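You operate a simulated robot arm through the tools that you are given. There is no shell and no other tool.

You run a simulated robot arm. Do the job below in one go: nothing can be reset, and whatever is moved stays where it is left.

## Task
Empty the brown mug into the big bowl and rack it, then the grey mug.
Fine: both stand upright on the cup side of the dish rack, the brown mug at the end by the wall, the grey mug at the other end; nothing spilt. Set down upright: what you pick out.

It is judged by the outcome, as a careful person would: the job done as asked, and still so three seconds after it is handed in. It fails if anything else is knocked over, pushed out of place, dropped, spilled or broken.

## Robot
A 6-joint arm with a two-finger parallel gripper, fixed in place. Base frame: the origin is at the foot of the arm, x ahead of it, y to its left, z up; the work surface is at about z = 0. Lengths are in m, angles in rad, forces in N, time in s.
With the tool pointing down near the work surface it reaches from about 0.14 to 0.58 m from the base axis. Its first joint turns from -1.152 to 1.152 rad. Payload 2.1 kg.
The TCP is the grasp point between the finger pads, 0.03 m short of the fingertips. In the tool frame z runs along the fingers and y along their closing line. Largest opening 0.094 m; finger width 0.028, thickness 0.01; the body of the gripper, 0.05 by 0.096 m, starts 0.055 m behind the TCP.
Orientation is that of the tool frame in the base frame, as a unit quaternion [x, y, z, w]. With the fingers straight down and closing along the base's y, the tool's x points along the base's -x, its y along +y and its z along -z.

## Interface
- The arm moves only by the tool servo_tool. Its argument "plan" is a list of rows, each an object of numbers (a shift or turn left out is 0, a gripper value left out holds the last): "dx", "dy", "dz": the shift along the base's x, y, z in cm; "rx", "ry", "rz": the turn, a rotation vector about the base's x, y, z in rad; "jaw": the gripper command, from -1 (shut) to 1 (fully open), values between in proportion. In form: [{"dx": .., "dy": .., "dz": .., "rx": .., "ry": .., "rz": .., "jaw": ..}, ...]. A call has 1 to 20 rows; each row shifts and turns the commanded pose from where the row before left it. A row lasts 0.2 s, in which the tool goes at most 0.05 m and 0.15 rad; a call with a longer step from one row to the next is refused whole, and so is a gripper value outside its range. A pose out of reach is approached as far as the arm can. The call stops where the force on the tool passes 40 N (or 10 N more than at its start, if that is more) or the arm is blocked; 0.2 s more then pass. The fingers move at their own pace (about 0.072 m/s each) and stop on an object; they squeeze with about 27 N. The grip force told is the motor's: it shows also when the fingers shut on nothing. Time passes only in rows, and 0.2 s behind the last, so rows that do not move let the fingers close. It gives the time, the measured TCP pose, the force on the tool (base axes), the opening and the grip force at its end, in the units of the frame above (readings bear some noise), with the torque about the TCP (base axes, N m) and any sound that the robot's microphone picked up.
- Cameras (640 x 400 px; columns grow to the right, rows downward): "scene" is fixed at [0.0732, -0.3951, 0.4834]; the picture's right is [0.53, -0.85, 0.00], its down [-0.49, -0.30, -0.82] and it looks along [0.69, 0.43, -0.57] (base axes); focal length 224 px, centre (320, 200). "wrist" rides on the gripper at [0.076, 0.014, -0.102] in the tool frame; the picture's right is [-0.18, 0.98, 0.00], its down [-0.75, -0.14, -0.64] and it looks along [-0.63, -0.12, 0.77] (tool axes); focal length 243 px, centre (320, 200). There is no depth. A picture from a camera that has moved, and an enlarged one, comes with that camera's place and axes in the base frame and with its lens.
- capture(camera): a new picture of that camera. It takes no simulated time.
- enlarge(camera, box): a new picture of the part [left, top, right, bottom] of that camera's present view, enlarged. It takes no simulated time.
- job_done(): hands the job in; it is judged then, once.

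Places have to be worked out from the pictures, the camera data and where the tool is seen. Open the gripper and draw the arm clear of the work before you hand the job in, unless the task says otherwise.

The tools are called by a JSON object that holds its "op" and its "data". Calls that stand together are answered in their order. servo_tool: Moves the arm, as the interface text tells. Its arguments: {"type":"object","properties":{"plan":{"type":"array"}},"required":["plan"]} The other tools are called the same way: capture (camera) takes a picture; enlarge (camera, box) takes an enlarged picture of a part of a camera's view; job_done () hands the job in.

At the start:

```text
t: 0.0
position: [0.3167, 0.0186, 0.3604]
ee_rot: [-0.001, 1.0, 0.0, 0.0]
contact_force: [-0.1, -0.7, -0.5]
wrist_torque: [-0.03, 0.0, 0.01]
grip_width: 0.094
grasp_force: 0.0
```

scene: 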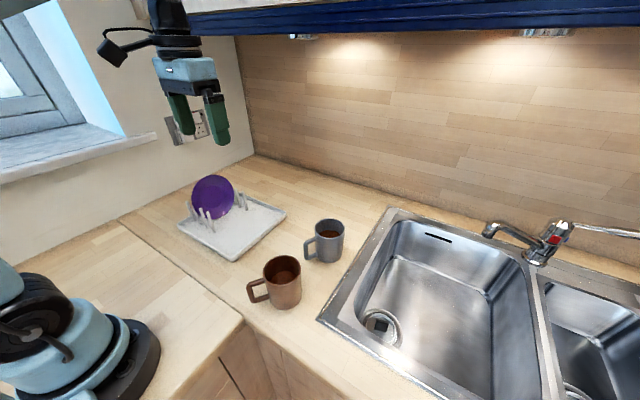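
wrist: 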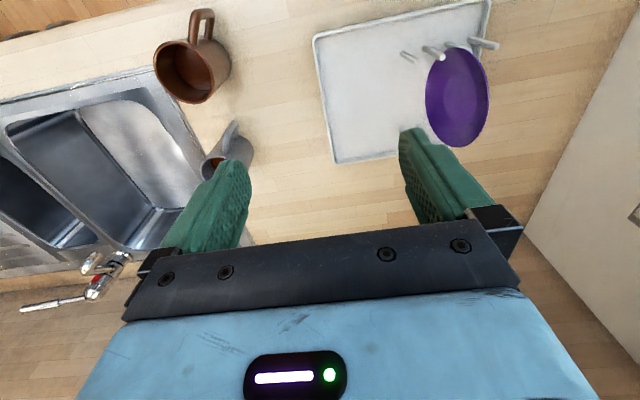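

I start by looking at the scene in detail: the two mugs, the dish rack with the purple plate, and the sink, whose bigger basin looks like the "big bowl".

{"op": "enlarge", "data": {"camera": "scene", "box": [160, 160, 360, 320]}}

{"op": "enlarge", "data": {"camera": "scene", "box": [300, 190, 640, 400]}}

{"op": "enlarge", "data": {"camera": "wrist", "box": [120, 0, 520, 240]}}

```text
2.50 times, centred on (260, 240) of scene
camera zoom: at [0.0732, -0.3951, 0.4834], right [0.53, -0.85, 0.0], down [-0.49, -0.3, -0.82], along [0.69, 0.43, -0.57], focal length 560 px, centre (470, 100)
```

zoom: 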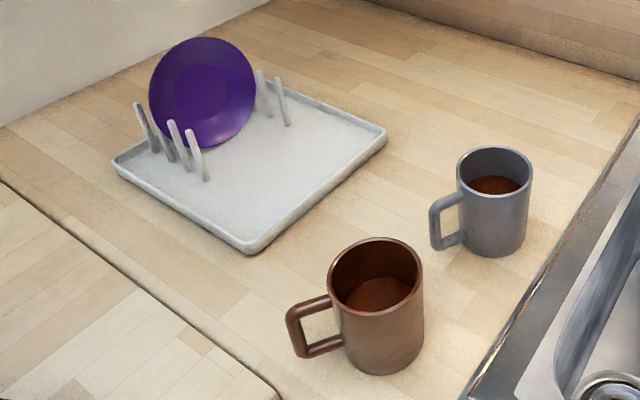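

```text
1.88 times, centred on (470, 295) of scene
camera zoom: at [0.0732, -0.3951, 0.4834], right [0.53, -0.85, 0.0], down [-0.49, -0.3, -0.82], along [0.69, 0.43, -0.57], focal length 421 px, centre (38, 21)
```

zoom: 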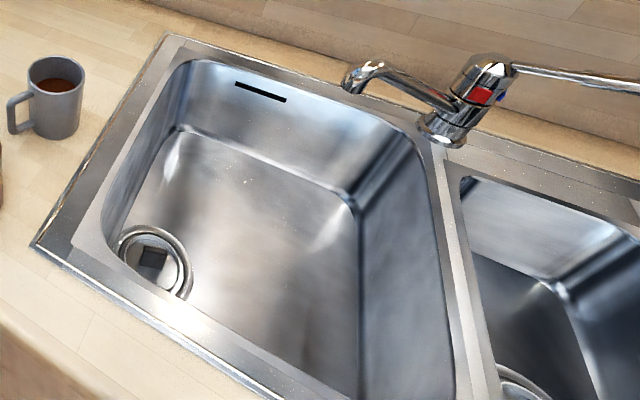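

```text
1.60 times, centred on (320, 120) of wrist
camera zoom: at [0.2392, 0.0335, 0.4633], right [0.18, 0.98, 0.0], down [0.75, -0.14, 0.64], along [0.63, -0.12, -0.77], focal length 388 px, centre (320, 328)
```

zoom: 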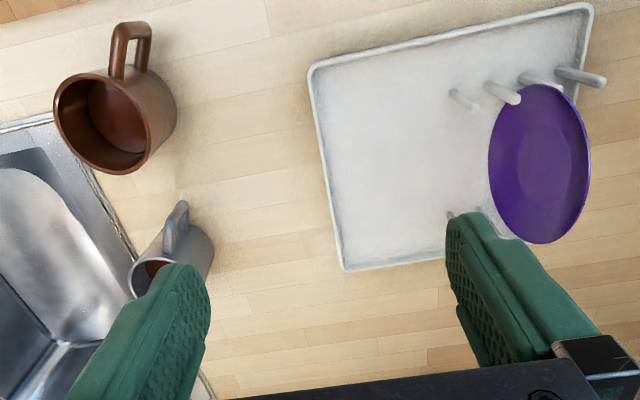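

The brown mug stands near (0.28, -0.17) and the grey one near (0.44, -0.195). Both are about 0.10 tall and 0.078 across, with their handles pointing roughly back at the base. The rack covers about x 0.29–0.53, y 0.03–0.28, and its cup side is y < 0.15. The big sink bowl is about x 0.33–0.68, y -0.32 to -0.67. Before touching a mug I rehearse the pour pose with an empty gripper, starting by swinging over the sink at height.

{"op": "servo_tool", "data": {"plan": [{"dx": 0.7, "dy": -4.2, "rz": -0.0873, "jaw": 1}, {"dx": 0.7, "dy": -4.2, "rz": -0.0873}, {"dx": 0.7, "dy": -4.2, "rz": -0.0873}, {"dx": 0.7, "dy": -4.2, "rz": -0.0873}, {"dx": 0.7, "dy": -4.2, "rz": -0.0873}, {"dx": 0.7, "dy": -4.2, "rz": -0.0873}, {"dx": 0.7, "dy": -4.2, "rz": -0.0873}, {"dx": 0.7, "dy": -4.2, "rz": -0.0873}, {"dx": 0.7, "dy": -4.2, "rz": -0.0873}]}}

```text
t: 2.0
position: [0.3568, -0.3228, 0.3375]
ee_rot: [0.363, 0.932, 0.0, 0.001]
contact_force: [-1.1, -0.5, -0.4]
wrist_torque: [-0.02, -0.01, -0.01]
grip_width: 0.094
grasp_force: 0.0
out of reach, approached as far as the arm can: row 8, 9
```

The arm ran out of reach at about r = 0.48 with the tool straight down at this height. I hold once to see where the pose settled and take pictures.

{"op": "servo_tool", "data": {"plan": [{"dz": -1}]}}

{"op": "capture", "data": {"camera": "wrist"}}

{"op": "capture", "data": {"camera": "scene"}}

```text
t: 2.4
position: [0.3584, -0.3226, 0.3262]
ee_rot: [0.383, 0.924, 0.0, 0.0]
contact_force: [0.1, -0.5, 0.1]
wrist_torque: [-0.04, -0.06, -0.02]
grip_width: 0.0941
grasp_force: 0.1
```

```text
taken
camera wrist: at [0.3122, -0.258, 0.4299], right [0.83, 0.56, 0.0], down [0.43, -0.63, 0.64], along [0.36, -0.53, -0.77], focal length 243 px, centre (320, 200)
```

wrist: 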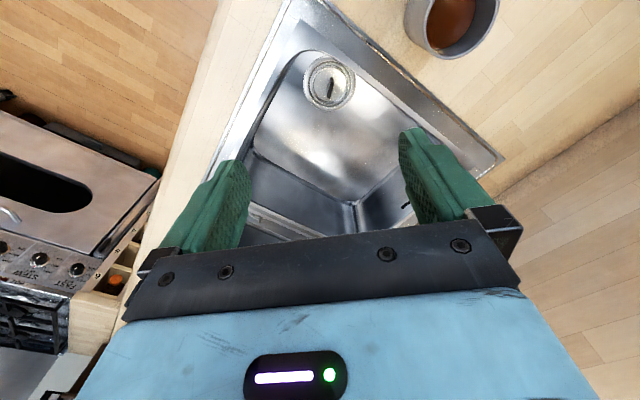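

```text
taken
```

scene: 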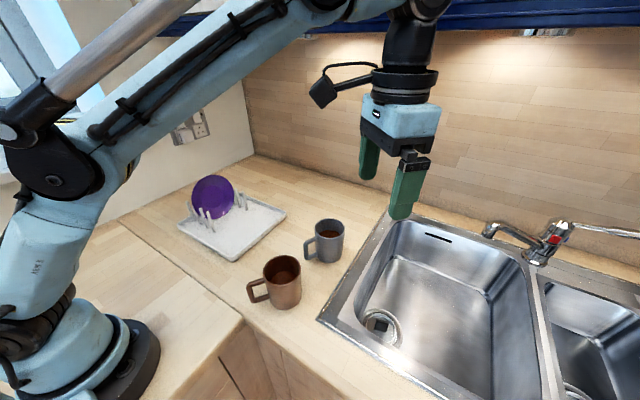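

The tool has settled over the near-left part of the big bowl. Now I rehearse the pour tilt about the closing axis, with the tool pitching outward and upward, while moving a little further over the bowl.

{"op": "servo_tool", "data": {"plan": [{"dx": 0.5, "dy": -0.6, "rx": -0.1, "ry": -0.1}, {"dx": 0.5, "dy": -0.6, "rx": -0.1, "ry": -0.1}, {"dx": 0.5, "dy": -0.6, "rx": -0.1, "ry": -0.1}, {"dx": 0.5, "dy": -0.6, "rx": -0.1, "ry": -0.1}, {"dx": 0.5, "dy": -0.6, "rx": -0.1, "ry": -0.1}, {"dx": 0.5, "dy": -0.6, "rx": -0.1, "ry": -0.1}, {"dx": 0.5, "dy": -0.6, "rx": -0.1, "ry": -0.1}, {"dx": 0.5, "dy": -0.6, "rx": -0.1, "ry": -0.1}, {"dx": 0.5, "dy": -0.6, "rx": -0.1, "ry": -0.1}, {"dx": 0.5, "dy": -0.6, "rx": -0.1, "ry": -0.1}, {"dx": 0.5, "dy": -0.6, "rx": -0.1, "ry": -0.1}]}}

{"op": "capture", "data": {"camera": "scene"}}

{"op": "capture", "data": {"camera": "wrist"}}

```text
t: 4.8
position: [0.4109, -0.3883, 0.3286]
ee_rot: [0.277, 0.665, -0.265, 0.64]
contact_force: [0.3, -0.7, -0.6]
wrist_torque: [-0.02, 0.01, 0.0]
grip_width: 0.094
grasp_force: 0.1
```

```text
taken
```

scene: 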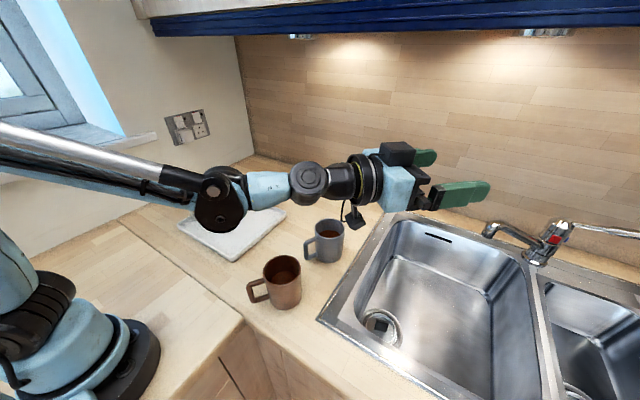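

```text
taken
camera wrist: at [0.3459, -0.3018, 0.2572], right [0.7, 0.69, 0.19], down [-0.53, 0.33, 0.78], along [0.47, -0.64, 0.6], focal length 243 px, centre (320, 200)
```

wrist: 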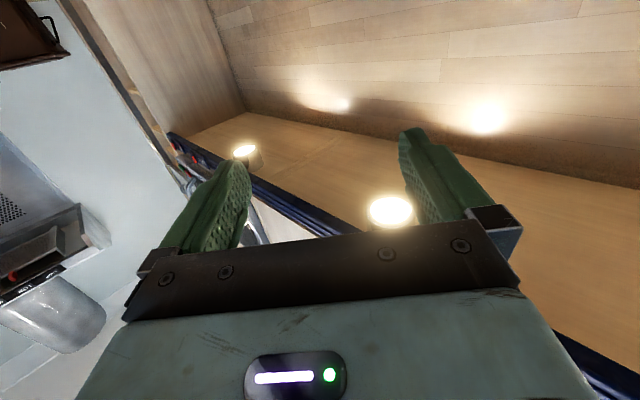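

The tool goes horizontal without trouble. I continue to about 125° of tilt and further out over the bowl, to check the arm can do the full pour.

{"op": "servo_tool", "data": {"plan": [{"dx": 0.6, "dy": -1.0, "rx": -0.1, "ry": -0.1}, {"dx": 0.6, "dy": -1.0, "rx": -0.1, "ry": -0.1}, {"dx": 0.6, "dy": -1.0, "rx": -0.1, "ry": -0.1}, {"dx": 0.6, "dy": -1.0, "rx": -0.1, "ry": -0.1}, {"dx": 0, "dy": 0, "rx": -0.1, "ry": -0.1}]}}

{"op": "capture", "data": {"camera": "scene"}}

```text
t: 6.0
position: [0.4411, -0.4054, 0.3265]
ee_rot: [0.219, 0.454, -0.347, 0.791]
contact_force: [-0.4, 0.1, 0.4]
wrist_torque: [0.01, -0.03, 0.0]
grip_width: 0.0943
grasp_force: 0.0
out of reach, approached as far as the arm can: row 1, 2, 4, 5
```

```text
taken
```

scene: 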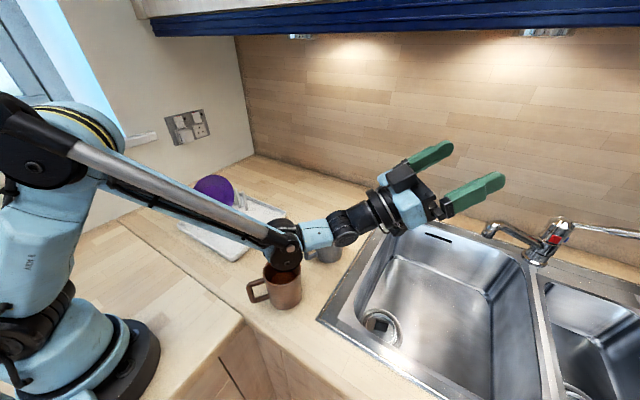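

The tilt is about 120° and the closing axis is still level, although the arm briefly lagged near a wrist singularity. I test whether it can go a bit further out and lower at this tilt, so the stream lands well inside the bowl.

{"op": "servo_tool", "data": {"plan": [{"dx": 0.5, "dy": -1.0, "dz": -1}, {"dx": 0.5, "dy": -1.0, "dz": -1}, {"dx": 0.5, "dy": -1.0, "dz": -1}, {"dz": -1}]}}

{"op": "capture", "data": {"camera": "scene"}}

```text
t: 7.0
position: [0.468, -0.422, 0.2865]
ee_rot: [0.216, 0.455, -0.345, 0.792]
contact_force: [-0.4, -0.3, 0.1]
wrist_torque: [0.02, 0.03, 0.02]
grip_width: 0.0941
grasp_force: 0.0
out of reach, approached as far as the arm can: row 1, 2, 3
```

```text
taken
```

scene: 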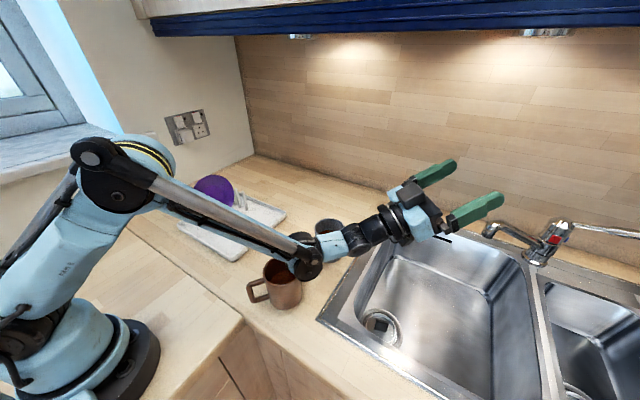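

At about (0.468, -0.422, 0.287) with a 120° tilt, the rim would be well inside the bowl, so the pour is feasible. Now I undo the tilt, rising first so the wrist stays clear of the brown mug, and come back above the mug with the tool down.

{"op": "servo_tool", "data": {"plan": [{"dz": 1.5, "rx": 0.1, "ry": 0.094}, {"dz": 1.5, "rx": 0.1, "ry": 0.094}, {"dz": 1, "rx": 0.1, "ry": 0.094}, {"dz": 0.5, "rx": 0.1, "ry": 0.094}, {"rx": 0.1, "ry": 0.094}, {"dx": -0.8, "dy": 0.8, "rx": 0.1, "ry": 0.094}, {"dx": -0.8, "dy": 0.8, "rx": 0.1, "ry": 0.094}, {"dx": -0.8, "dy": 0.8, "rx": 0.1, "ry": 0.094}, {"dx": -0.8, "dy": 0.8, "rx": 0.1, "ry": 0.094}, {"dx": -0.8, "dy": 0.8, "rx": 0.1, "ry": 0.094}, {"dx": -0.8, "dy": 0.8, "rx": 0.1, "ry": 0.094}, {"dx": -0.8, "dy": 0.8, "rx": 0.1, "ry": 0.094}, {"dx": -0.8, "dy": 0.8, "rx": 0.1, "ry": 0.094}, {"dx": -0.8, "dy": 0.8, "rx": 0.1, "ry": 0.094}]}}

{"op": "capture", "data": {"camera": "scene"}}

```text
t: 10.0
position: [0.3928, -0.3526, 0.3307]
ee_rot: [0.403, 0.907, -0.064, 0.102]
contact_force: [-0.2, 0.1, 0.6]
wrist_torque: [0.01, 0.01, 0.02]
grip_width: 0.0941
grasp_force: 0.1
out of reach, approached as far as the arm can: row 5
```

```text
taken
```

scene: 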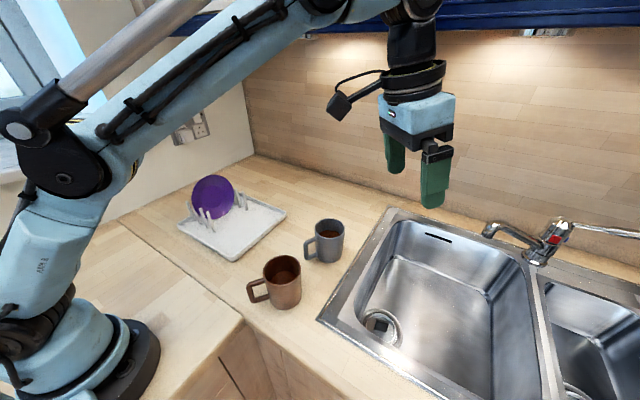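

The tool is still tilted about 14°. I level it and move directly above the brown mug, turning so the closing line lies across the handle direction, then take a close look.

{"op": "servo_tool", "data": {"plan": [{"dx": -1.85, "dy": 3.08, "rx": 0.05, "ry": 0.0335}, {"dx": -1.85, "dy": 3.08, "rx": 0.05, "ry": 0.0335}, {"dx": -1.85, "dy": 3.08, "rx": 0.05, "ry": 0.0335, "rz": 0.05}, {"dx": -1.85, "dy": 3.08, "dz": -2, "rx": 0.05, "ry": 0.0335, "rz": 0.05}, {"dx": -1.85, "dy": 3.08, "dz": -2.5, "rz": 0.05}, {"dx": -1.85, "dy": 3.08, "dz": -2.5, "rz": 0.05}, {}]}}

{"op": "capture", "data": {"camera": "wrist"}}

{"op": "capture", "data": {"camera": "scene"}}

```text
t: 11.6
position: [0.2818, -0.1685, 0.2602]
ee_rot: [0.313, 0.95, 0.002, 0.003]
contact_force: [0.2, -0.9, -0.2]
wrist_torque: [0.03, -0.02, 0.03]
grip_width: 0.0939
grasp_force: 0.0
```

```text
taken
camera wrist: at [0.228, -0.1099, 0.3636], right [0.73, 0.68, 0.01], down [0.52, -0.56, 0.64], along [0.44, -0.47, -0.77], focal length 243 px, centre (320, 200)
```

wrist: 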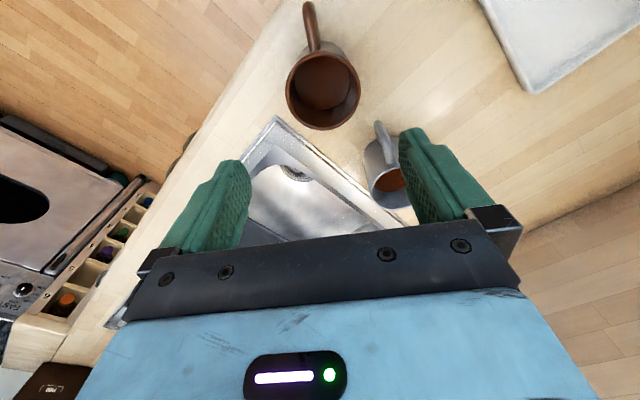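

```text
taken
```

scene: 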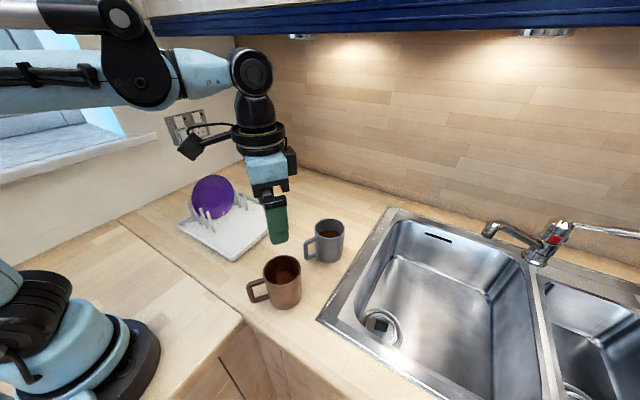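

The mug rim is close to the point under the TCP. I enlarge the view to measure the rim centre and the handle direction precisely.

{"op": "enlarge", "data": {"camera": "wrist", "box": [240, 0, 420, 140]}}

{"op": "enlarge", "data": {"camera": "scene", "box": [230, 200, 360, 320]}}

```text
2.86 times, centred on (330, 70) of wrist
camera zoom: at [0.228, -0.1099, 0.3636], right [0.73, 0.68, 0.01], down [0.52, -0.56, 0.64], along [0.44, -0.47, -0.77], focal length 693 px, centre (291, 571)
```

zoom: 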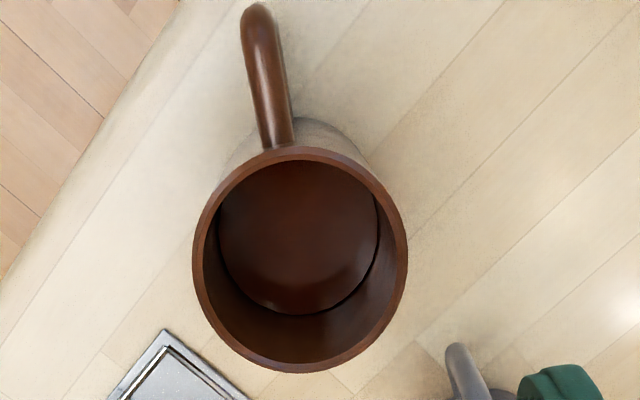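

```text
3.33 times, centred on (295, 260) of scene
camera zoom: at [0.0732, -0.3951, 0.4834], right [0.53, -0.85, 0.0], down [-0.49, -0.3, -0.82], along [0.69, 0.43, -0.57], focal length 746 px, centre (403, 0)
```

zoom: 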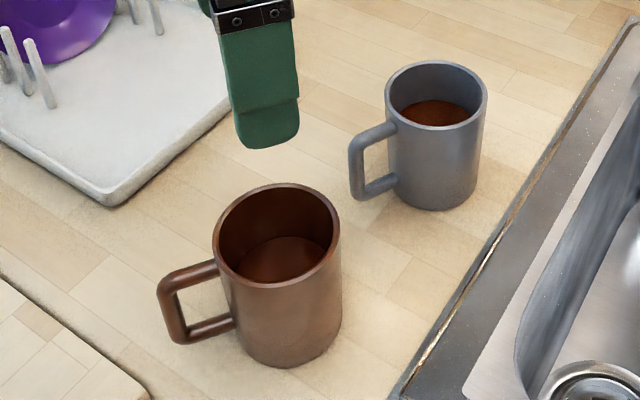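

The wrist view puts the mug axis near (0.2825, -0.165), its handle at about 145° and its rim at about z = 0.09–0.10, about 0.077 wide. I nudge over and descend until the fingertips are just above the rim, then check the centring.

{"op": "servo_tool", "data": {"plan": [{"dx": 0.1, "dy": 0.3, "dz": -4, "rz": 0.026, "jaw": 1}, {"dz": -4}, {"dz": -2.5}, {}]}}

{"op": "capture", "data": {"camera": "wrist"}}

{"op": "capture", "data": {"camera": "scene"}}

```text
t: 12.6
position: [0.285, -0.1648, 0.1559]
ee_rot: [0.301, 0.954, 0.001, 0.002]
contact_force: [-0.3, 0.4, 0.6]
wrist_torque: [-0.03, -0.02, -0.03]
grip_width: 0.094
grasp_force: 0.2
```

```text
taken
camera wrist: at [0.2274, -0.109, 0.2595], right [0.71, 0.7, 0.01], down [0.53, -0.55, 0.64], along [0.45, -0.46, -0.76], focal length 243 px, centre (320, 200)
```

wrist: 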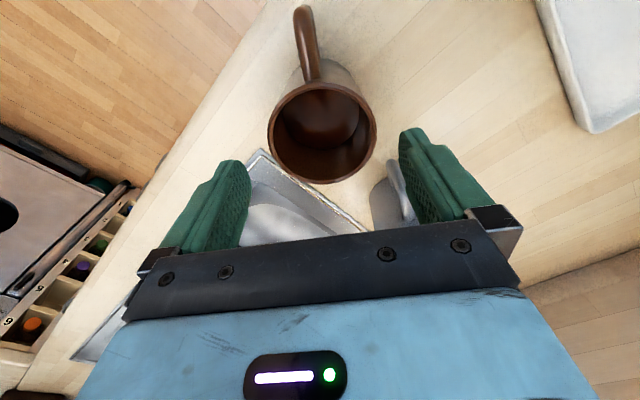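

```text
taken
```

scene: 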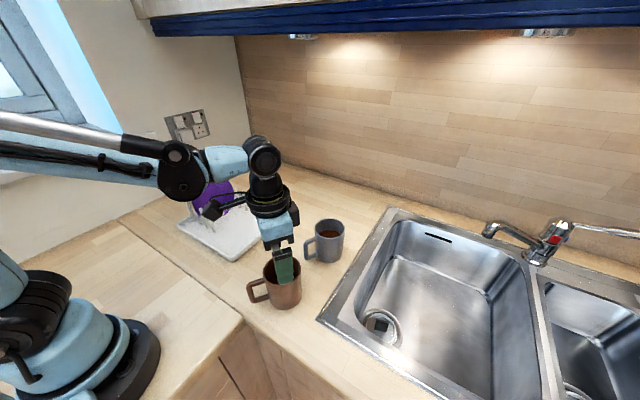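

I enlarge the wrist view to check the rim's centre against the fingers.

{"op": "enlarge", "data": {"camera": "wrist", "box": [160, 0, 480, 240]}}

```text
1.67 times, centred on (320, 120) of wrist
camera zoom: at [0.2274, -0.109, 0.2595], right [0.71, 0.7, 0.01], down [0.53, -0.55, 0.64], along [0.45, -0.46, -0.76], focal length 404 px, centre (320, 333)
```

zoom: 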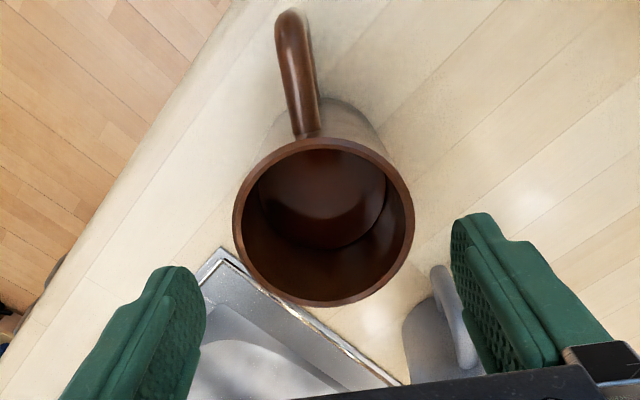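

The mug axis is within about 2–3 mm of the TCP and the fingers clear the rim by about 7 mm on each side. I trim that offset and descend to a TCP height of about 0.055, around the mug's mid-height.

{"op": "servo_tool", "data": {"plan": [{"dx": -0.16, "dy": 0.28, "dz": -2.0}, {"dz": -2.0}, {"dz": -2.0}, {"dz": -2.0}, {"dz": -2.0}, {}]}}

{"op": "capture", "data": {"camera": "wrist"}}

{"op": "enlarge", "data": {"camera": "scene", "box": [200, 180, 360, 320]}}

```text
t: 14.0
position: [0.2808, -0.1634, 0.0567]
ee_rot: [0.301, 0.954, 0.001, 0.002]
contact_force: [0.1, -0.4, 0.3]
wrist_torque: [-0.03, -0.02, 0.01]
grip_width: 0.0938
grasp_force: 0.1
```

```text
taken
camera wrist: at [0.2254, -0.1062, 0.1599], right [0.71, 0.7, 0.01], down [0.53, -0.55, 0.64], along [0.45, -0.46, -0.76], focal length 243 px, centre (320, 200)
```

wrist: 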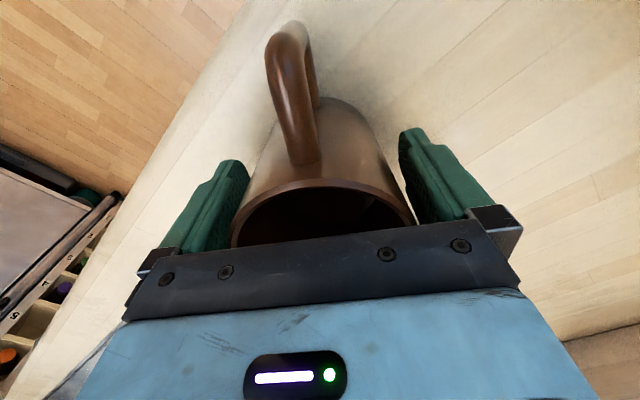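

```text
2.86 times, centred on (280, 250) of scene
camera zoom: at [0.0732, -0.3951, 0.4834], right [0.53, -0.85, 0.0], down [-0.49, -0.3, -0.82], along [0.69, 0.43, -0.57], focal length 640 px, centre (434, 57)
```

zoom: 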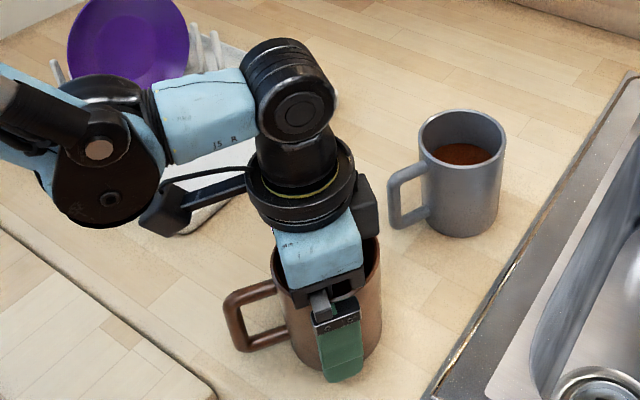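

The mug sits between the fingers with clearance on both sides and the palm above the rim. I close the gripper.

{"op": "servo_tool", "data": {"plan": [{"jaw": -1}, {"jaw": -1}, {"jaw": -1}, {"jaw": -1}]}}

{"op": "capture", "data": {"camera": "wrist"}}

```text
t: 15.0
position: [0.2812, -0.1623, 0.0571]
ee_rot: [0.301, 0.954, 0.002, 0.003]
contact_force: [-0.2, -0.1, 0.7]
wrist_torque: [0.0, -0.02, -0.01]
grip_width: 0.0832
grasp_force: 26.7
```

```text
taken
camera wrist: at [0.2254, -0.1062, 0.1601], right [0.71, 0.7, 0.01], down [0.53, -0.55, 0.64], along [0.45, -0.46, -0.77], focal length 243 px, centre (320, 200)
```

wrist: 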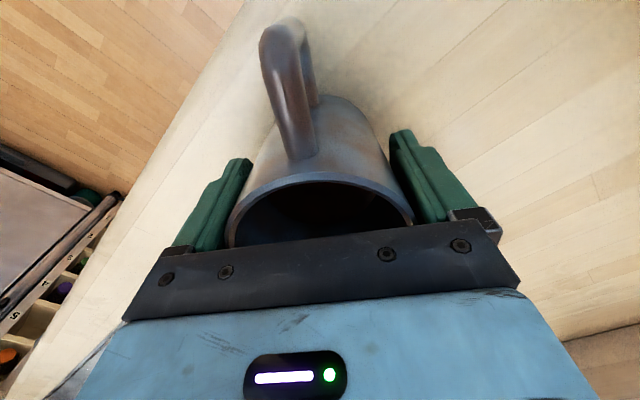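

Gripped at 0.083 wide with about 27 N. I lift slowly and straight, then check the hold and the level.

{"op": "servo_tool", "data": {"plan": [{"dz": 0.5}, {"dz": 1}, {"dz": 1.5}, {"dz": 2}, {"dz": 2}, {"dz": 2}, {"dz": 2}, {"dz": 2}, {"dz": 1}, {}]}}

{"op": "capture", "data": {"camera": "scene"}}

{"op": "capture", "data": {"camera": "wrist"}}

```text
t: 17.2
position: [0.2829, -0.1616, 0.1969]
ee_rot: [0.301, 0.954, 0.002, 0.003]
contact_force: [0.7, 0.0, -4.3]
wrist_torque: [0.02, 0.0, -0.03]
grip_width: 0.083
grasp_force: 26.9
```

```text
taken
```

scene: 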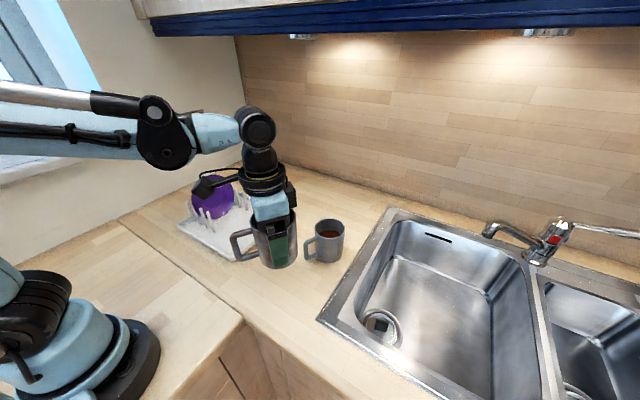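

```text
taken
camera wrist: at [0.2261, -0.1061, 0.3], right [0.71, 0.7, 0.01], down [0.53, -0.55, 0.64], along [0.45, -0.46, -0.76], focal length 243 px, centre (320, 200)
```

wrist: 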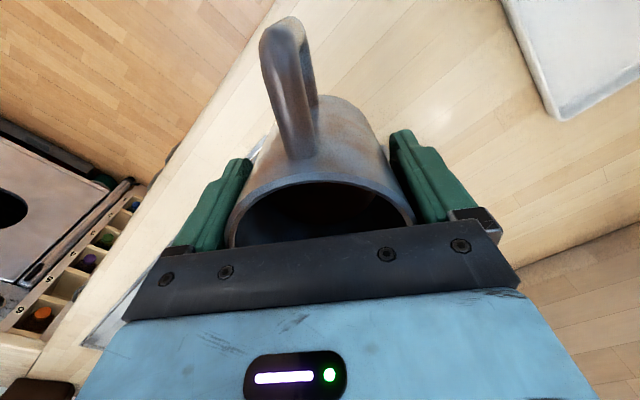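

Held level, with about 4.3 N of load. The mug looks greyer in this light, so I enlarge the scene to be sure of its state and its contents.

{"op": "enlarge", "data": {"camera": "scene", "box": [200, 160, 360, 290]}}

```text
3.08 times, centred on (280, 225) of scene
camera zoom: at [0.0732, -0.3951, 0.4834], right [0.53, -0.85, 0.0], down [-0.49, -0.3, -0.82], along [0.69, 0.43, -0.57], focal length 689 px, centre (443, 123)
```

zoom: 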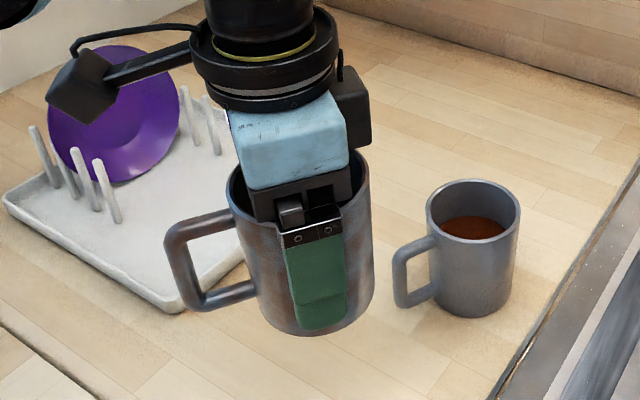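

Same mug, just a rendering tint; it is level and holding. I carry it slowly and upright over the big bowl, to about (0.375, -0.375), at the present height.

{"op": "servo_tool", "data": {"plan": [{"dx": 0.3, "dy": -0.7, "rz": -0.013}, {"dx": 0.55, "dy": -1.3, "rz": -0.013}, {"dx": 0.75, "dy": -1.7, "rz": -0.013}, {"dx": 0.75, "dy": -1.75, "rz": -0.013}, {"dx": 0.75, "dy": -1.75, "rz": -0.013}, {"dx": 0.75, "dy": -1.75, "rz": -0.013}, {"dx": 0.75, "dy": -1.75, "rz": -0.013}, {"dx": 0.75, "dy": -1.75, "rz": -0.013}, {"dx": 0.75, "dy": -1.75, "rz": -0.013}, {"dx": 0.75, "dy": -1.75, "rz": -0.013}, {"dx": 0.75, "dy": -1.75, "rz": -0.013}, {"dx": 0.75, "dy": -1.7, "rz": -0.013}, {"dx": 0.55, "dy": -1.3, "rz": -0.013}, {"dx": 0.3, "dy": -0.6, "rz": -0.01}, {}]}}

{"op": "capture", "data": {"camera": "scene"}}

```text
t: 20.4
position: [0.374, -0.3756, 0.1972]
ee_rot: [0.384, 0.923, 0.002, 0.002]
contact_force: [-0.3, -0.7, -4.6]
wrist_torque: [-0.01, -0.03, -0.03]
grip_width: 0.0831
grasp_force: 26.9
```

```text
taken
```

scene: 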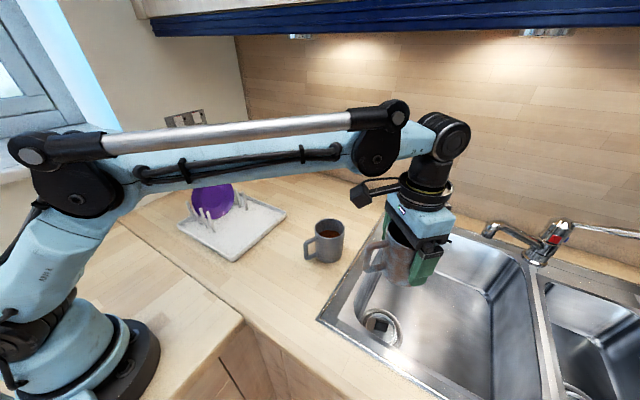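

The mug is over the bowl, upright. Now I tilt gently to about 20° while pushing outward, so the lip is well inside the bowl before any liquid leaves.

{"op": "servo_tool", "data": {"plan": [{"dx": 0.6, "dy": -0.6, "rx": -0.03, "ry": -0.03}, {"dx": 0.9, "dy": -0.9, "rx": -0.05, "ry": -0.05}, {"dx": 1.0, "dy": -1.0, "rx": -0.05, "ry": -0.05}, {"dx": 1.0, "dy": -1.0, "rx": -0.05, "ry": -0.05}, {"dx": 1.0, "dy": -1.0, "rx": -0.05, "ry": -0.05}, {"dx": 0.5, "dy": -0.5, "rx": -0.02, "ry": -0.02}]}}

{"op": "capture", "data": {"camera": "scene"}}

```text
t: 21.8
position: [0.4231, -0.4248, 0.1976]
ee_rot: [0.377, 0.909, -0.065, 0.166]
contact_force: [0.8, -0.5, -4.1]
wrist_torque: [0.03, 0.0, 0.05]
grip_width: 0.0829
grasp_force: 27.0
```

```text
taken
```

scene: 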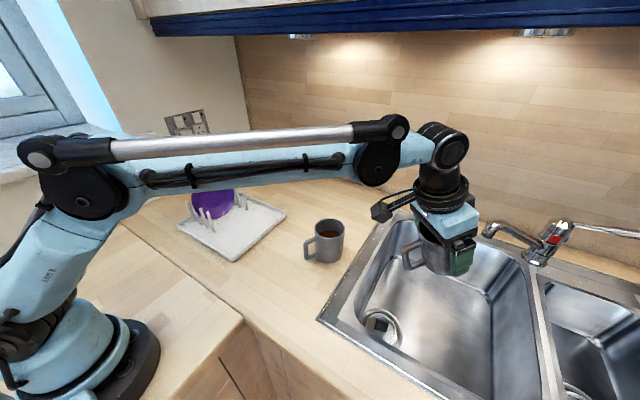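

Tracking exactly. I continue outward to about (0.46, -0.465) and to about 40° of tilt.

{"op": "servo_tool", "data": {"plan": [{"dx": 0.8, "dy": -0.8, "rx": -0.03, "ry": -0.03}, {"dx": 0.9, "dy": -0.9, "rx": -0.05, "ry": -0.05}, {"dx": 0.9, "dy": -0.9, "rx": -0.05, "ry": -0.05}, {"dx": 0.8, "dy": -0.8, "rx": -0.05, "ry": -0.05}, {"dx": 0.6, "dy": -0.6, "rx": -0.05, "ry": -0.05}]}}

{"op": "capture", "data": {"camera": "scene"}}

```text
t: 23.0
position: [0.4634, -0.4655, 0.1966]
ee_rot: [0.361, 0.87, -0.125, 0.311]
contact_force: [-0.5, 0.3, -3.7]
wrist_torque: [0.04, 0.04, -0.03]
grip_width: 0.0829
grasp_force: 26.9
```

```text
taken
```

scene: 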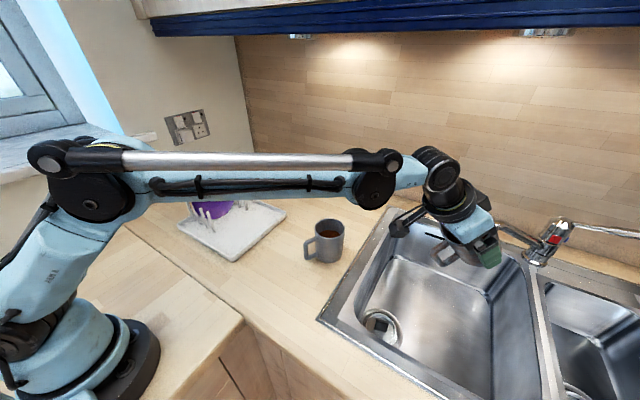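

Still steady, with the weight slightly down as liquid may be starting to move. I keep tilting slowly, rising a little to keep wrist clearance.

{"op": "servo_tool", "data": {"plan": [{"dz": 0.4, "rx": -0.05, "ry": -0.05}, {"dz": 0.4, "rx": -0.05, "ry": -0.05}, {"dz": 0.4, "rx": -0.05, "ry": -0.05}, {"dz": 0.4, "rx": -0.05, "ry": -0.05}, {"dz": 0.4, "rx": -0.05, "ry": -0.05}, {"dz": 0.4, "rx": -0.05, "ry": -0.05}]}}

{"op": "capture", "data": {"camera": "scene"}}

{"op": "enlarge", "data": {"camera": "scene", "box": [360, 180, 560, 340]}}

```text
t: 24.4
position: [0.464, -0.4649, 0.2207]
ee_rot: [0.326, 0.786, -0.198, 0.487]
contact_force: [0.5, -0.7, -4.4]
wrist_torque: [0.0, 0.05, -0.01]
grip_width: 0.083
grasp_force: 27.4
```

```text
taken
```

scene: 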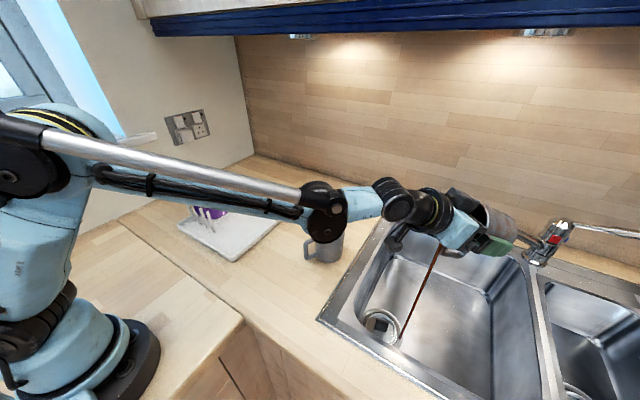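

```text
2.50 times, centred on (460, 260) of scene
camera zoom: at [0.0732, -0.3951, 0.4834], right [0.53, -0.85, 0.0], down [-0.49, -0.3, -0.82], along [0.69, 0.43, -0.57], focal length 560 px, centre (-30, 50)
```

zoom: 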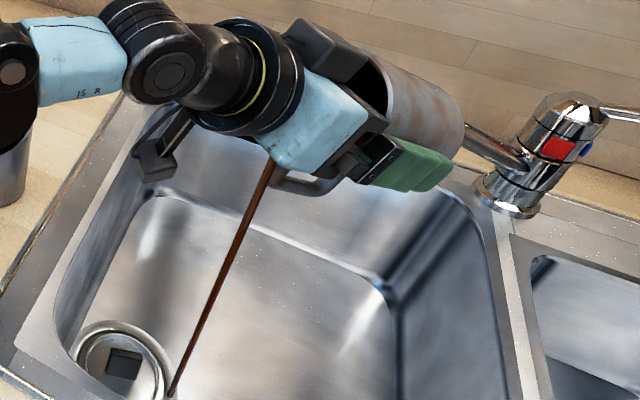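

The stream falls cleanly inside the bowl beside the drain, so I continue slowly. I pause to let it drain and then tilt further.

{"op": "servo_tool", "data": {"plan": [{}, {}, {"dz": 0.4, "rx": -0.04, "ry": -0.04}, {"dz": 0.4, "rx": -0.04, "ry": -0.04}, {"dz": 0.4, "rx": -0.04, "ry": -0.04}, {"dz": 0.4, "rx": -0.04, "ry": -0.04}, {"dz": 0.4, "rx": -0.04, "ry": -0.04}, {}]}}

{"op": "capture", "data": {"camera": "scene"}}

```text
t: 26.2
position: [0.4627, -0.465, 0.2419]
ee_rot: [0.293, 0.71, -0.242, 0.593]
contact_force: [0.8, -1.5, -3.6]
wrist_torque: [0.01, 0.05, -0.02]
grip_width: 0.0828
grasp_force: 26.8
```

```text
taken
```

scene: 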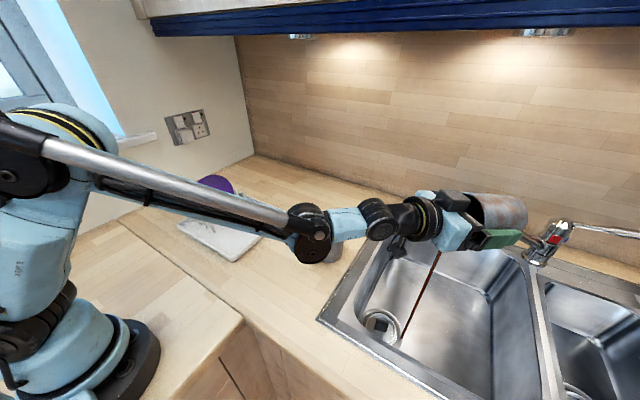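

Still pouring inside the bowl at about 80° of tilt. I continue past horizontal in small steps.

{"op": "servo_tool", "data": {"plan": [{"dz": 0.4, "rx": -0.04, "ry": -0.04}, {"dz": 0.4, "rx": -0.04, "ry": -0.04}, {"dz": 0.4, "rx": -0.04, "ry": -0.04}, {"dz": 0.4, "rx": -0.04, "ry": -0.04}, {"dz": 0.4, "rx": -0.04, "ry": -0.04}, {"dz": 0.4, "rx": -0.04, "ry": -0.04}, {}]}}

{"op": "capture", "data": {"camera": "scene"}}

```text
t: 27.8
position: [0.4633, -0.4657, 0.2653]
ee_rot: [0.247, 0.601, -0.288, 0.703]
contact_force: [0.0, 0.2, -2.9]
wrist_torque: [0.05, 0.02, -0.01]
grip_width: 0.0826
grasp_force: 26.7
```

```text
taken
```

scene: 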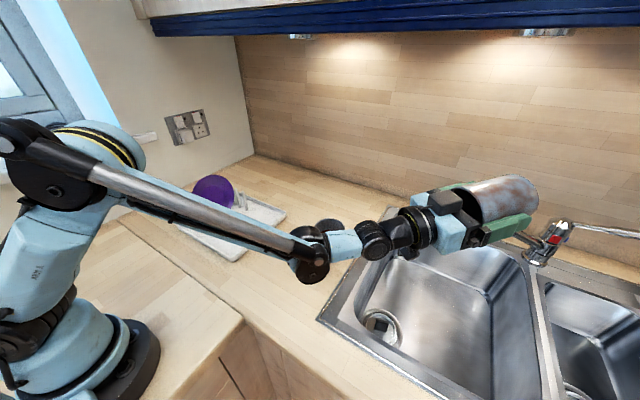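

The stream has stopped and the weight fell from about 4.4 to 2.9 N, so it is nearly empty. I tilt on to about 120°, rising as I go, and hold to let the last drops drain.

{"op": "servo_tool", "data": {"plan": [{"dz": 0.8, "rx": -0.045, "ry": -0.045}, {"dz": 0.8, "rx": -0.045, "ry": -0.045}, {"dz": 0.8, "rx": -0.045, "ry": -0.045}, {"dz": 0.8, "rx": -0.045, "ry": -0.045}, {"dz": 0.8, "rx": -0.045, "ry": -0.045}, {"dz": 0.8, "rx": -0.045, "ry": -0.045}, {}, {}, {}, {}]}}

{"op": "capture", "data": {"camera": "scene"}}

{"op": "enlarge", "data": {"camera": "scene", "box": [360, 150, 600, 340]}}

```text
t: 30.0
position: [0.4637, -0.4664, 0.313]
ee_rot: [0.189, 0.457, -0.331, 0.804]
contact_force: [0.2, 0.6, -3.1]
wrist_torque: [0.05, 0.05, -0.02]
grip_width: 0.083
grasp_force: 27.1
```

```text
taken
```

scene: 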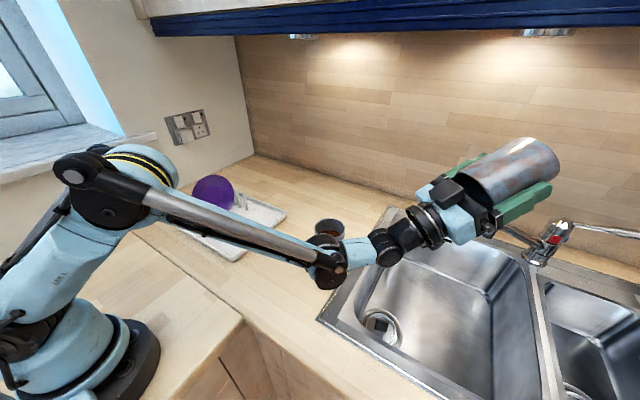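

```text
2.11 times, centred on (480, 245) of scene
camera zoom: at [0.0732, -0.3951, 0.4834], right [0.53, -0.85, 0.0], down [-0.49, -0.3, -0.82], along [0.69, 0.43, -0.57], focal length 471 px, centre (-17, 105)
```

zoom: 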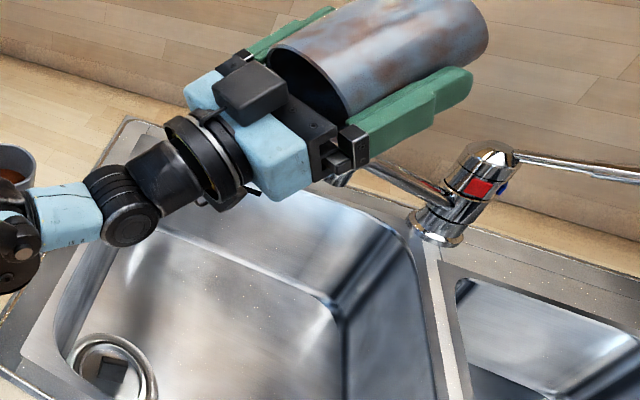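

The mug is empty at about 121° of tilt and nothing landed outside the bowl. I reverse the tilt back to upright, staying over the bowl.

{"op": "servo_tool", "data": {"plan": [{"rx": 0.0928, "ry": 0.0934}, {"rx": 0.0928, "ry": 0.0934}, {"rx": 0.0928, "ry": 0.0934}, {"rx": 0.0928, "ry": 0.0934}, {"dz": -0.5, "rx": 0.0928, "ry": 0.0934}, {"dz": -0.5, "rx": 0.0928, "ry": 0.0934}, {"dx": -0.8, "dy": 0.8, "dz": -0.6, "rx": 0.0928, "ry": 0.0934}, {"dx": -0.8, "dy": 0.8, "dz": -0.6, "rx": 0.0928, "ry": 0.0934}, {"dx": -0.9, "dy": 0.9, "dz": -0.6, "rx": 0.0928, "ry": 0.0934}, {"dx": -0.9, "dy": 0.9, "dz": -0.6, "rx": 0.0928, "ry": 0.0934}, {"dx": -1, "dy": 1, "dz": -0.6, "rx": 0.0928, "ry": 0.0934}, {"dx": -1, "dy": 1, "dz": -0.6, "rx": 0.0928, "ry": 0.0934}, {"dx": -1, "dy": 1, "dz": -0.6, "rx": 0.0928, "ry": 0.0934}, {"dx": -1, "dy": 1, "dz": -0.6, "rx": 0.0928, "ry": 0.0934}, {"dx": -1, "dy": 1, "dz": -0.6, "rx": 0.0928, "ry": 0.0934}, {"dx": -1, "dy": 1, "dz": -0.6, "rx": 0.0928, "ry": 0.0934}, {}]}}

{"op": "capture", "data": {"camera": "scene"}}

{"op": "capture", "data": {"camera": "wrist"}}

```text
t: 33.6
position: [0.3697, -0.3706, 0.2433]
ee_rot: [0.383, 0.924, 0.002, 0.001]
contact_force: [-0.1, -0.5, -2.5]
wrist_torque: [-0.04, -0.02, 0.01]
grip_width: 0.0826
grasp_force: 27.1
```

```text
taken
```

scene: 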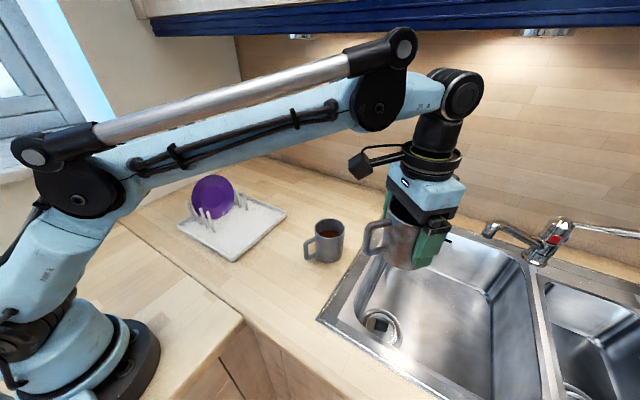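

```text
taken
camera wrist: at [0.3246, -0.3061, 0.3461], right [0.82, 0.57, 0.0], down [0.43, -0.63, 0.64], along [0.36, -0.53, -0.77], focal length 243 px, centre (320, 200)
```

wrist: 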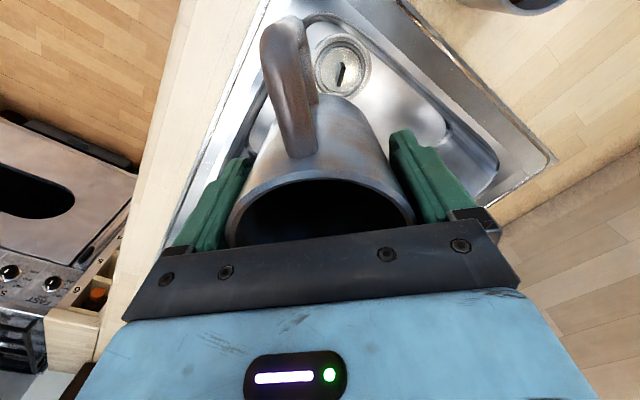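

The mug is upright, empty and unmoved in the grip. I carry it across toward the cup side of the rack, well above the grey mug, turning so its handle will point to -y, away from the plate and pegs.

{"op": "servo_tool", "data": {"plan": [{"dx": -0.3, "dy": 1.0, "dz": 0.5, "rz": 0.1}, {"dx": -0.5, "dy": 1.8, "dz": 0.5, "rz": 0.118}, {"dx": -0.5, "dy": 2, "dz": 0.5, "rz": 0.118}, {"dx": -0.5, "dy": 2, "dz": 0.5, "rz": 0.118}, {"dx": -0.5, "dy": 2, "rz": 0.118}, {"dx": -0.5, "dy": 2, "rz": 0.118}, {"dx": 0, "dy": 2, "rz": 0.118}, {"dx": 0, "dy": 2, "rz": 0.118}, {"dx": 0, "dy": 2, "rz": 0.118}, {"dx": 0, "dy": 2, "rz": 0.118}, {"dx": 0.3, "dy": 2, "rz": 0.118}, {"dx": 0.5, "dy": 2, "rz": 0.118}, {"dx": 0.5, "dy": 2, "rz": 0.118}, {"dx": 0.5, "dy": 2, "rz": 0.118}, {"dx": 0.5, "dy": 2, "rz": 0.118}, {"dx": 0.5, "dy": 2, "rz": 0.118}, {"dx": 0.5, "dy": 2, "rz": 0.118}, {"dx": 0.5, "dy": 1.5, "rz": 0.118}, {"dx": 0.5, "dy": 1, "rz": 0.118}, {}]}}

{"op": "capture", "data": {"camera": "scene"}}

{"op": "capture", "data": {"camera": "wrist"}}

```text
t: 37.8
position: [0.3847, -0.0194, 0.2634]
ee_rot: [-0.66, 0.751, 0.002, 0.0]
contact_force: [-0.2, -0.6, -3.5]
wrist_torque: [0.0, -0.04, 0.03]
grip_width: 0.0828
grasp_force: 27.1
```

```text
taken
```

scene: 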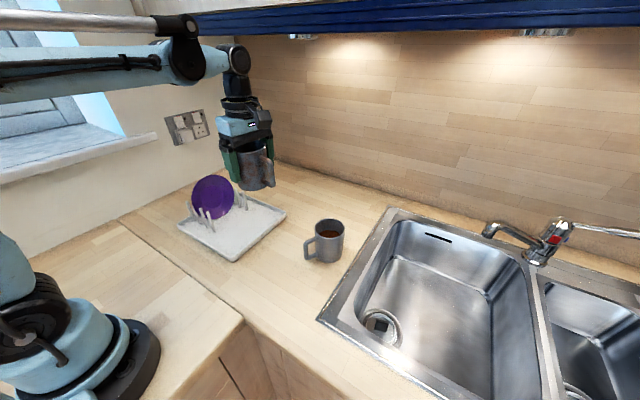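

```text
taken
camera wrist: at [0.3599, -0.091, 0.3664], right [-0.95, 0.31, 0.0], down [0.24, 0.73, 0.64], along [0.2, 0.61, -0.77], focal length 243 px, centre (320, 200)
```

wrist: 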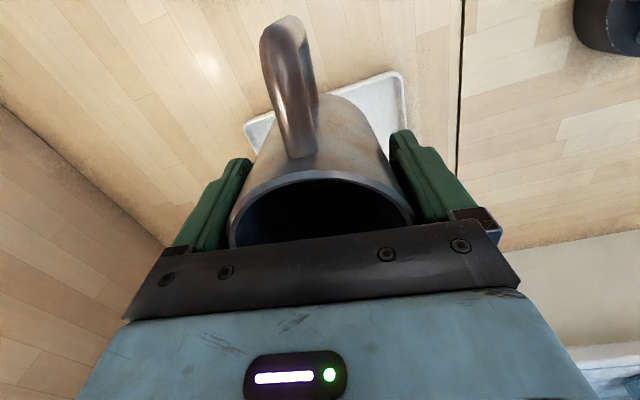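

Yaw is about 82.5°. I look closely at the rack to find the cup area, lip and pegs precisely.

{"op": "enlarge", "data": {"camera": "scene", "box": [160, 140, 310, 270]}}

{"op": "enlarge", "data": {"camera": "wrist", "box": [220, 0, 460, 160]}}

```text
3.08 times, centred on (235, 205) of scene
camera zoom: at [0.0732, -0.3951, 0.4834], right [0.53, -0.85, 0.0], down [-0.49, -0.3, -0.82], along [0.69, 0.43, -0.57], focal length 689 px, centre (582, 185)
```

zoom: 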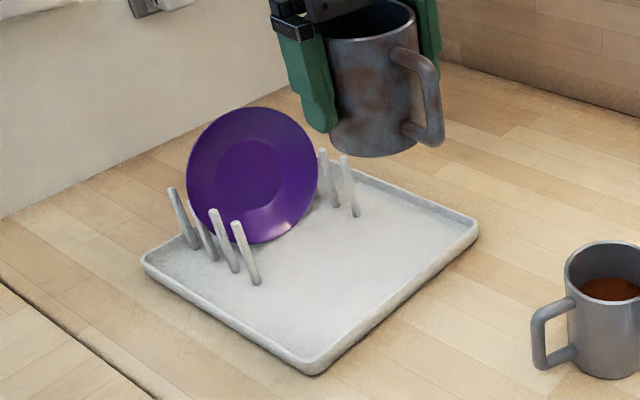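

```text
2.50 times, centred on (340, 80) of wrist
camera zoom: at [0.3599, -0.091, 0.3664], right [-0.95, 0.31, 0.0], down [0.24, 0.73, 0.64], along [0.2, 0.61, -0.77], focal length 606 px, centre (270, 500)
```

zoom: 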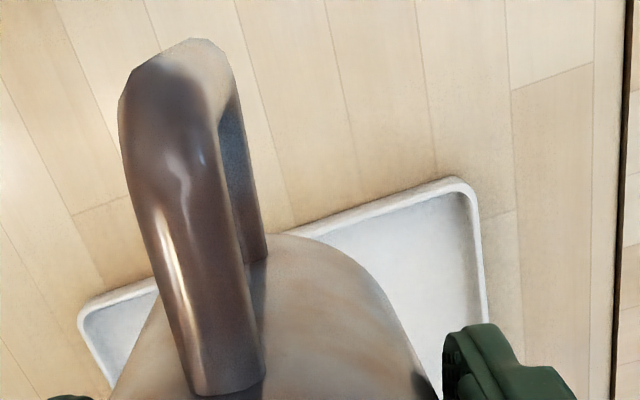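

The cup area (lip to first pegs) is about y 0.03–0.145, x 0.295–0.51. A handle pointing straight to -y would hang over the lip, so I'll aim both handles diagonally, at about 225°, inside the tray. The brown mug goes at the far end, about (0.457, 0.09), so I move above that spot and turn to yaw 45°.

{"op": "servo_tool", "data": {"plan": [{"dx": 0.8, "dy": 1.2, "rz": -0.1}, {"dx": 1.2, "dy": 1.8, "rz": -0.11}, {"dx": 1.2, "dy": 1.9, "rz": -0.11}, {"dx": 1.2, "dy": 1.9, "rz": -0.11}, {"dx": 1.2, "dy": 1.9, "rz": -0.11}, {"dx": 1.1, "dy": 1.7, "rz": -0.11}, {}]}}

{"op": "capture", "data": {"camera": "scene"}}

{"op": "capture", "data": {"camera": "wrist"}}

```text
t: 39.4
position: [0.4517, 0.0856, 0.2628]
ee_rot: [-0.383, 0.924, 0.002, 0.0]
contact_force: [-0.3, 0.3, -2.8]
wrist_torque: [-0.02, 0.01, -0.03]
grip_width: 0.0829
grasp_force: 27.1
```

```text
taken
```

scene: 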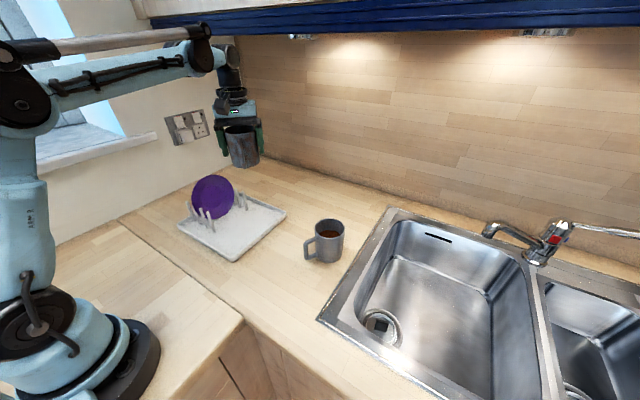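

```text
taken
camera wrist: at [0.3872, 0.0425, 0.3663], right [-0.57, 0.82, 0.0], down [0.63, 0.43, 0.64], along [0.53, 0.37, -0.77], focal length 243 px, centre (320, 200)
```

wrist: 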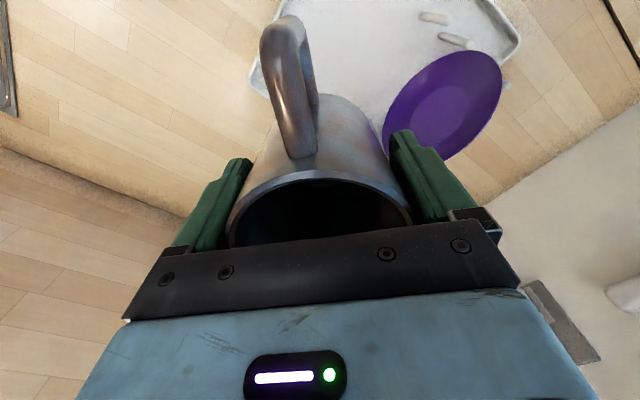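

I enlarge the wrist view for the tray edges visible around the mug.

{"op": "enlarge", "data": {"camera": "wrist", "box": [220, 0, 560, 200]}}

{"op": "enlarge", "data": {"camera": "scene", "box": [165, 105, 305, 270]}}

```text
1.88 times, centred on (390, 100) of wrist
camera zoom: at [0.3872, 0.0425, 0.3663], right [-0.57, 0.82, 0.0], down [0.63, 0.43, 0.64], along [0.53, 0.37, -0.77], focal length 457 px, centre (188, 388)
```

zoom: 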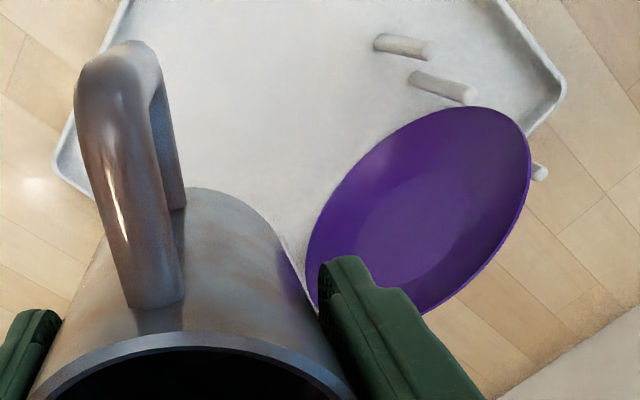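

```text
2.42 times, centred on (235, 188) of scene
camera zoom: at [0.0732, -0.3951, 0.4834], right [0.53, -0.85, 0.0], down [-0.49, -0.3, -0.82], along [0.69, 0.43, -0.57], focal length 543 px, centre (526, 230)
```

zoom: 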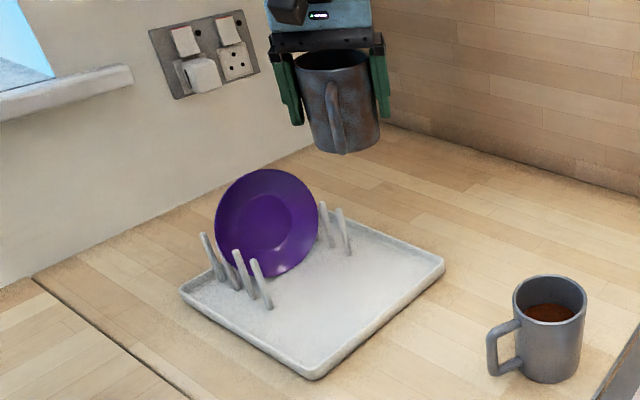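

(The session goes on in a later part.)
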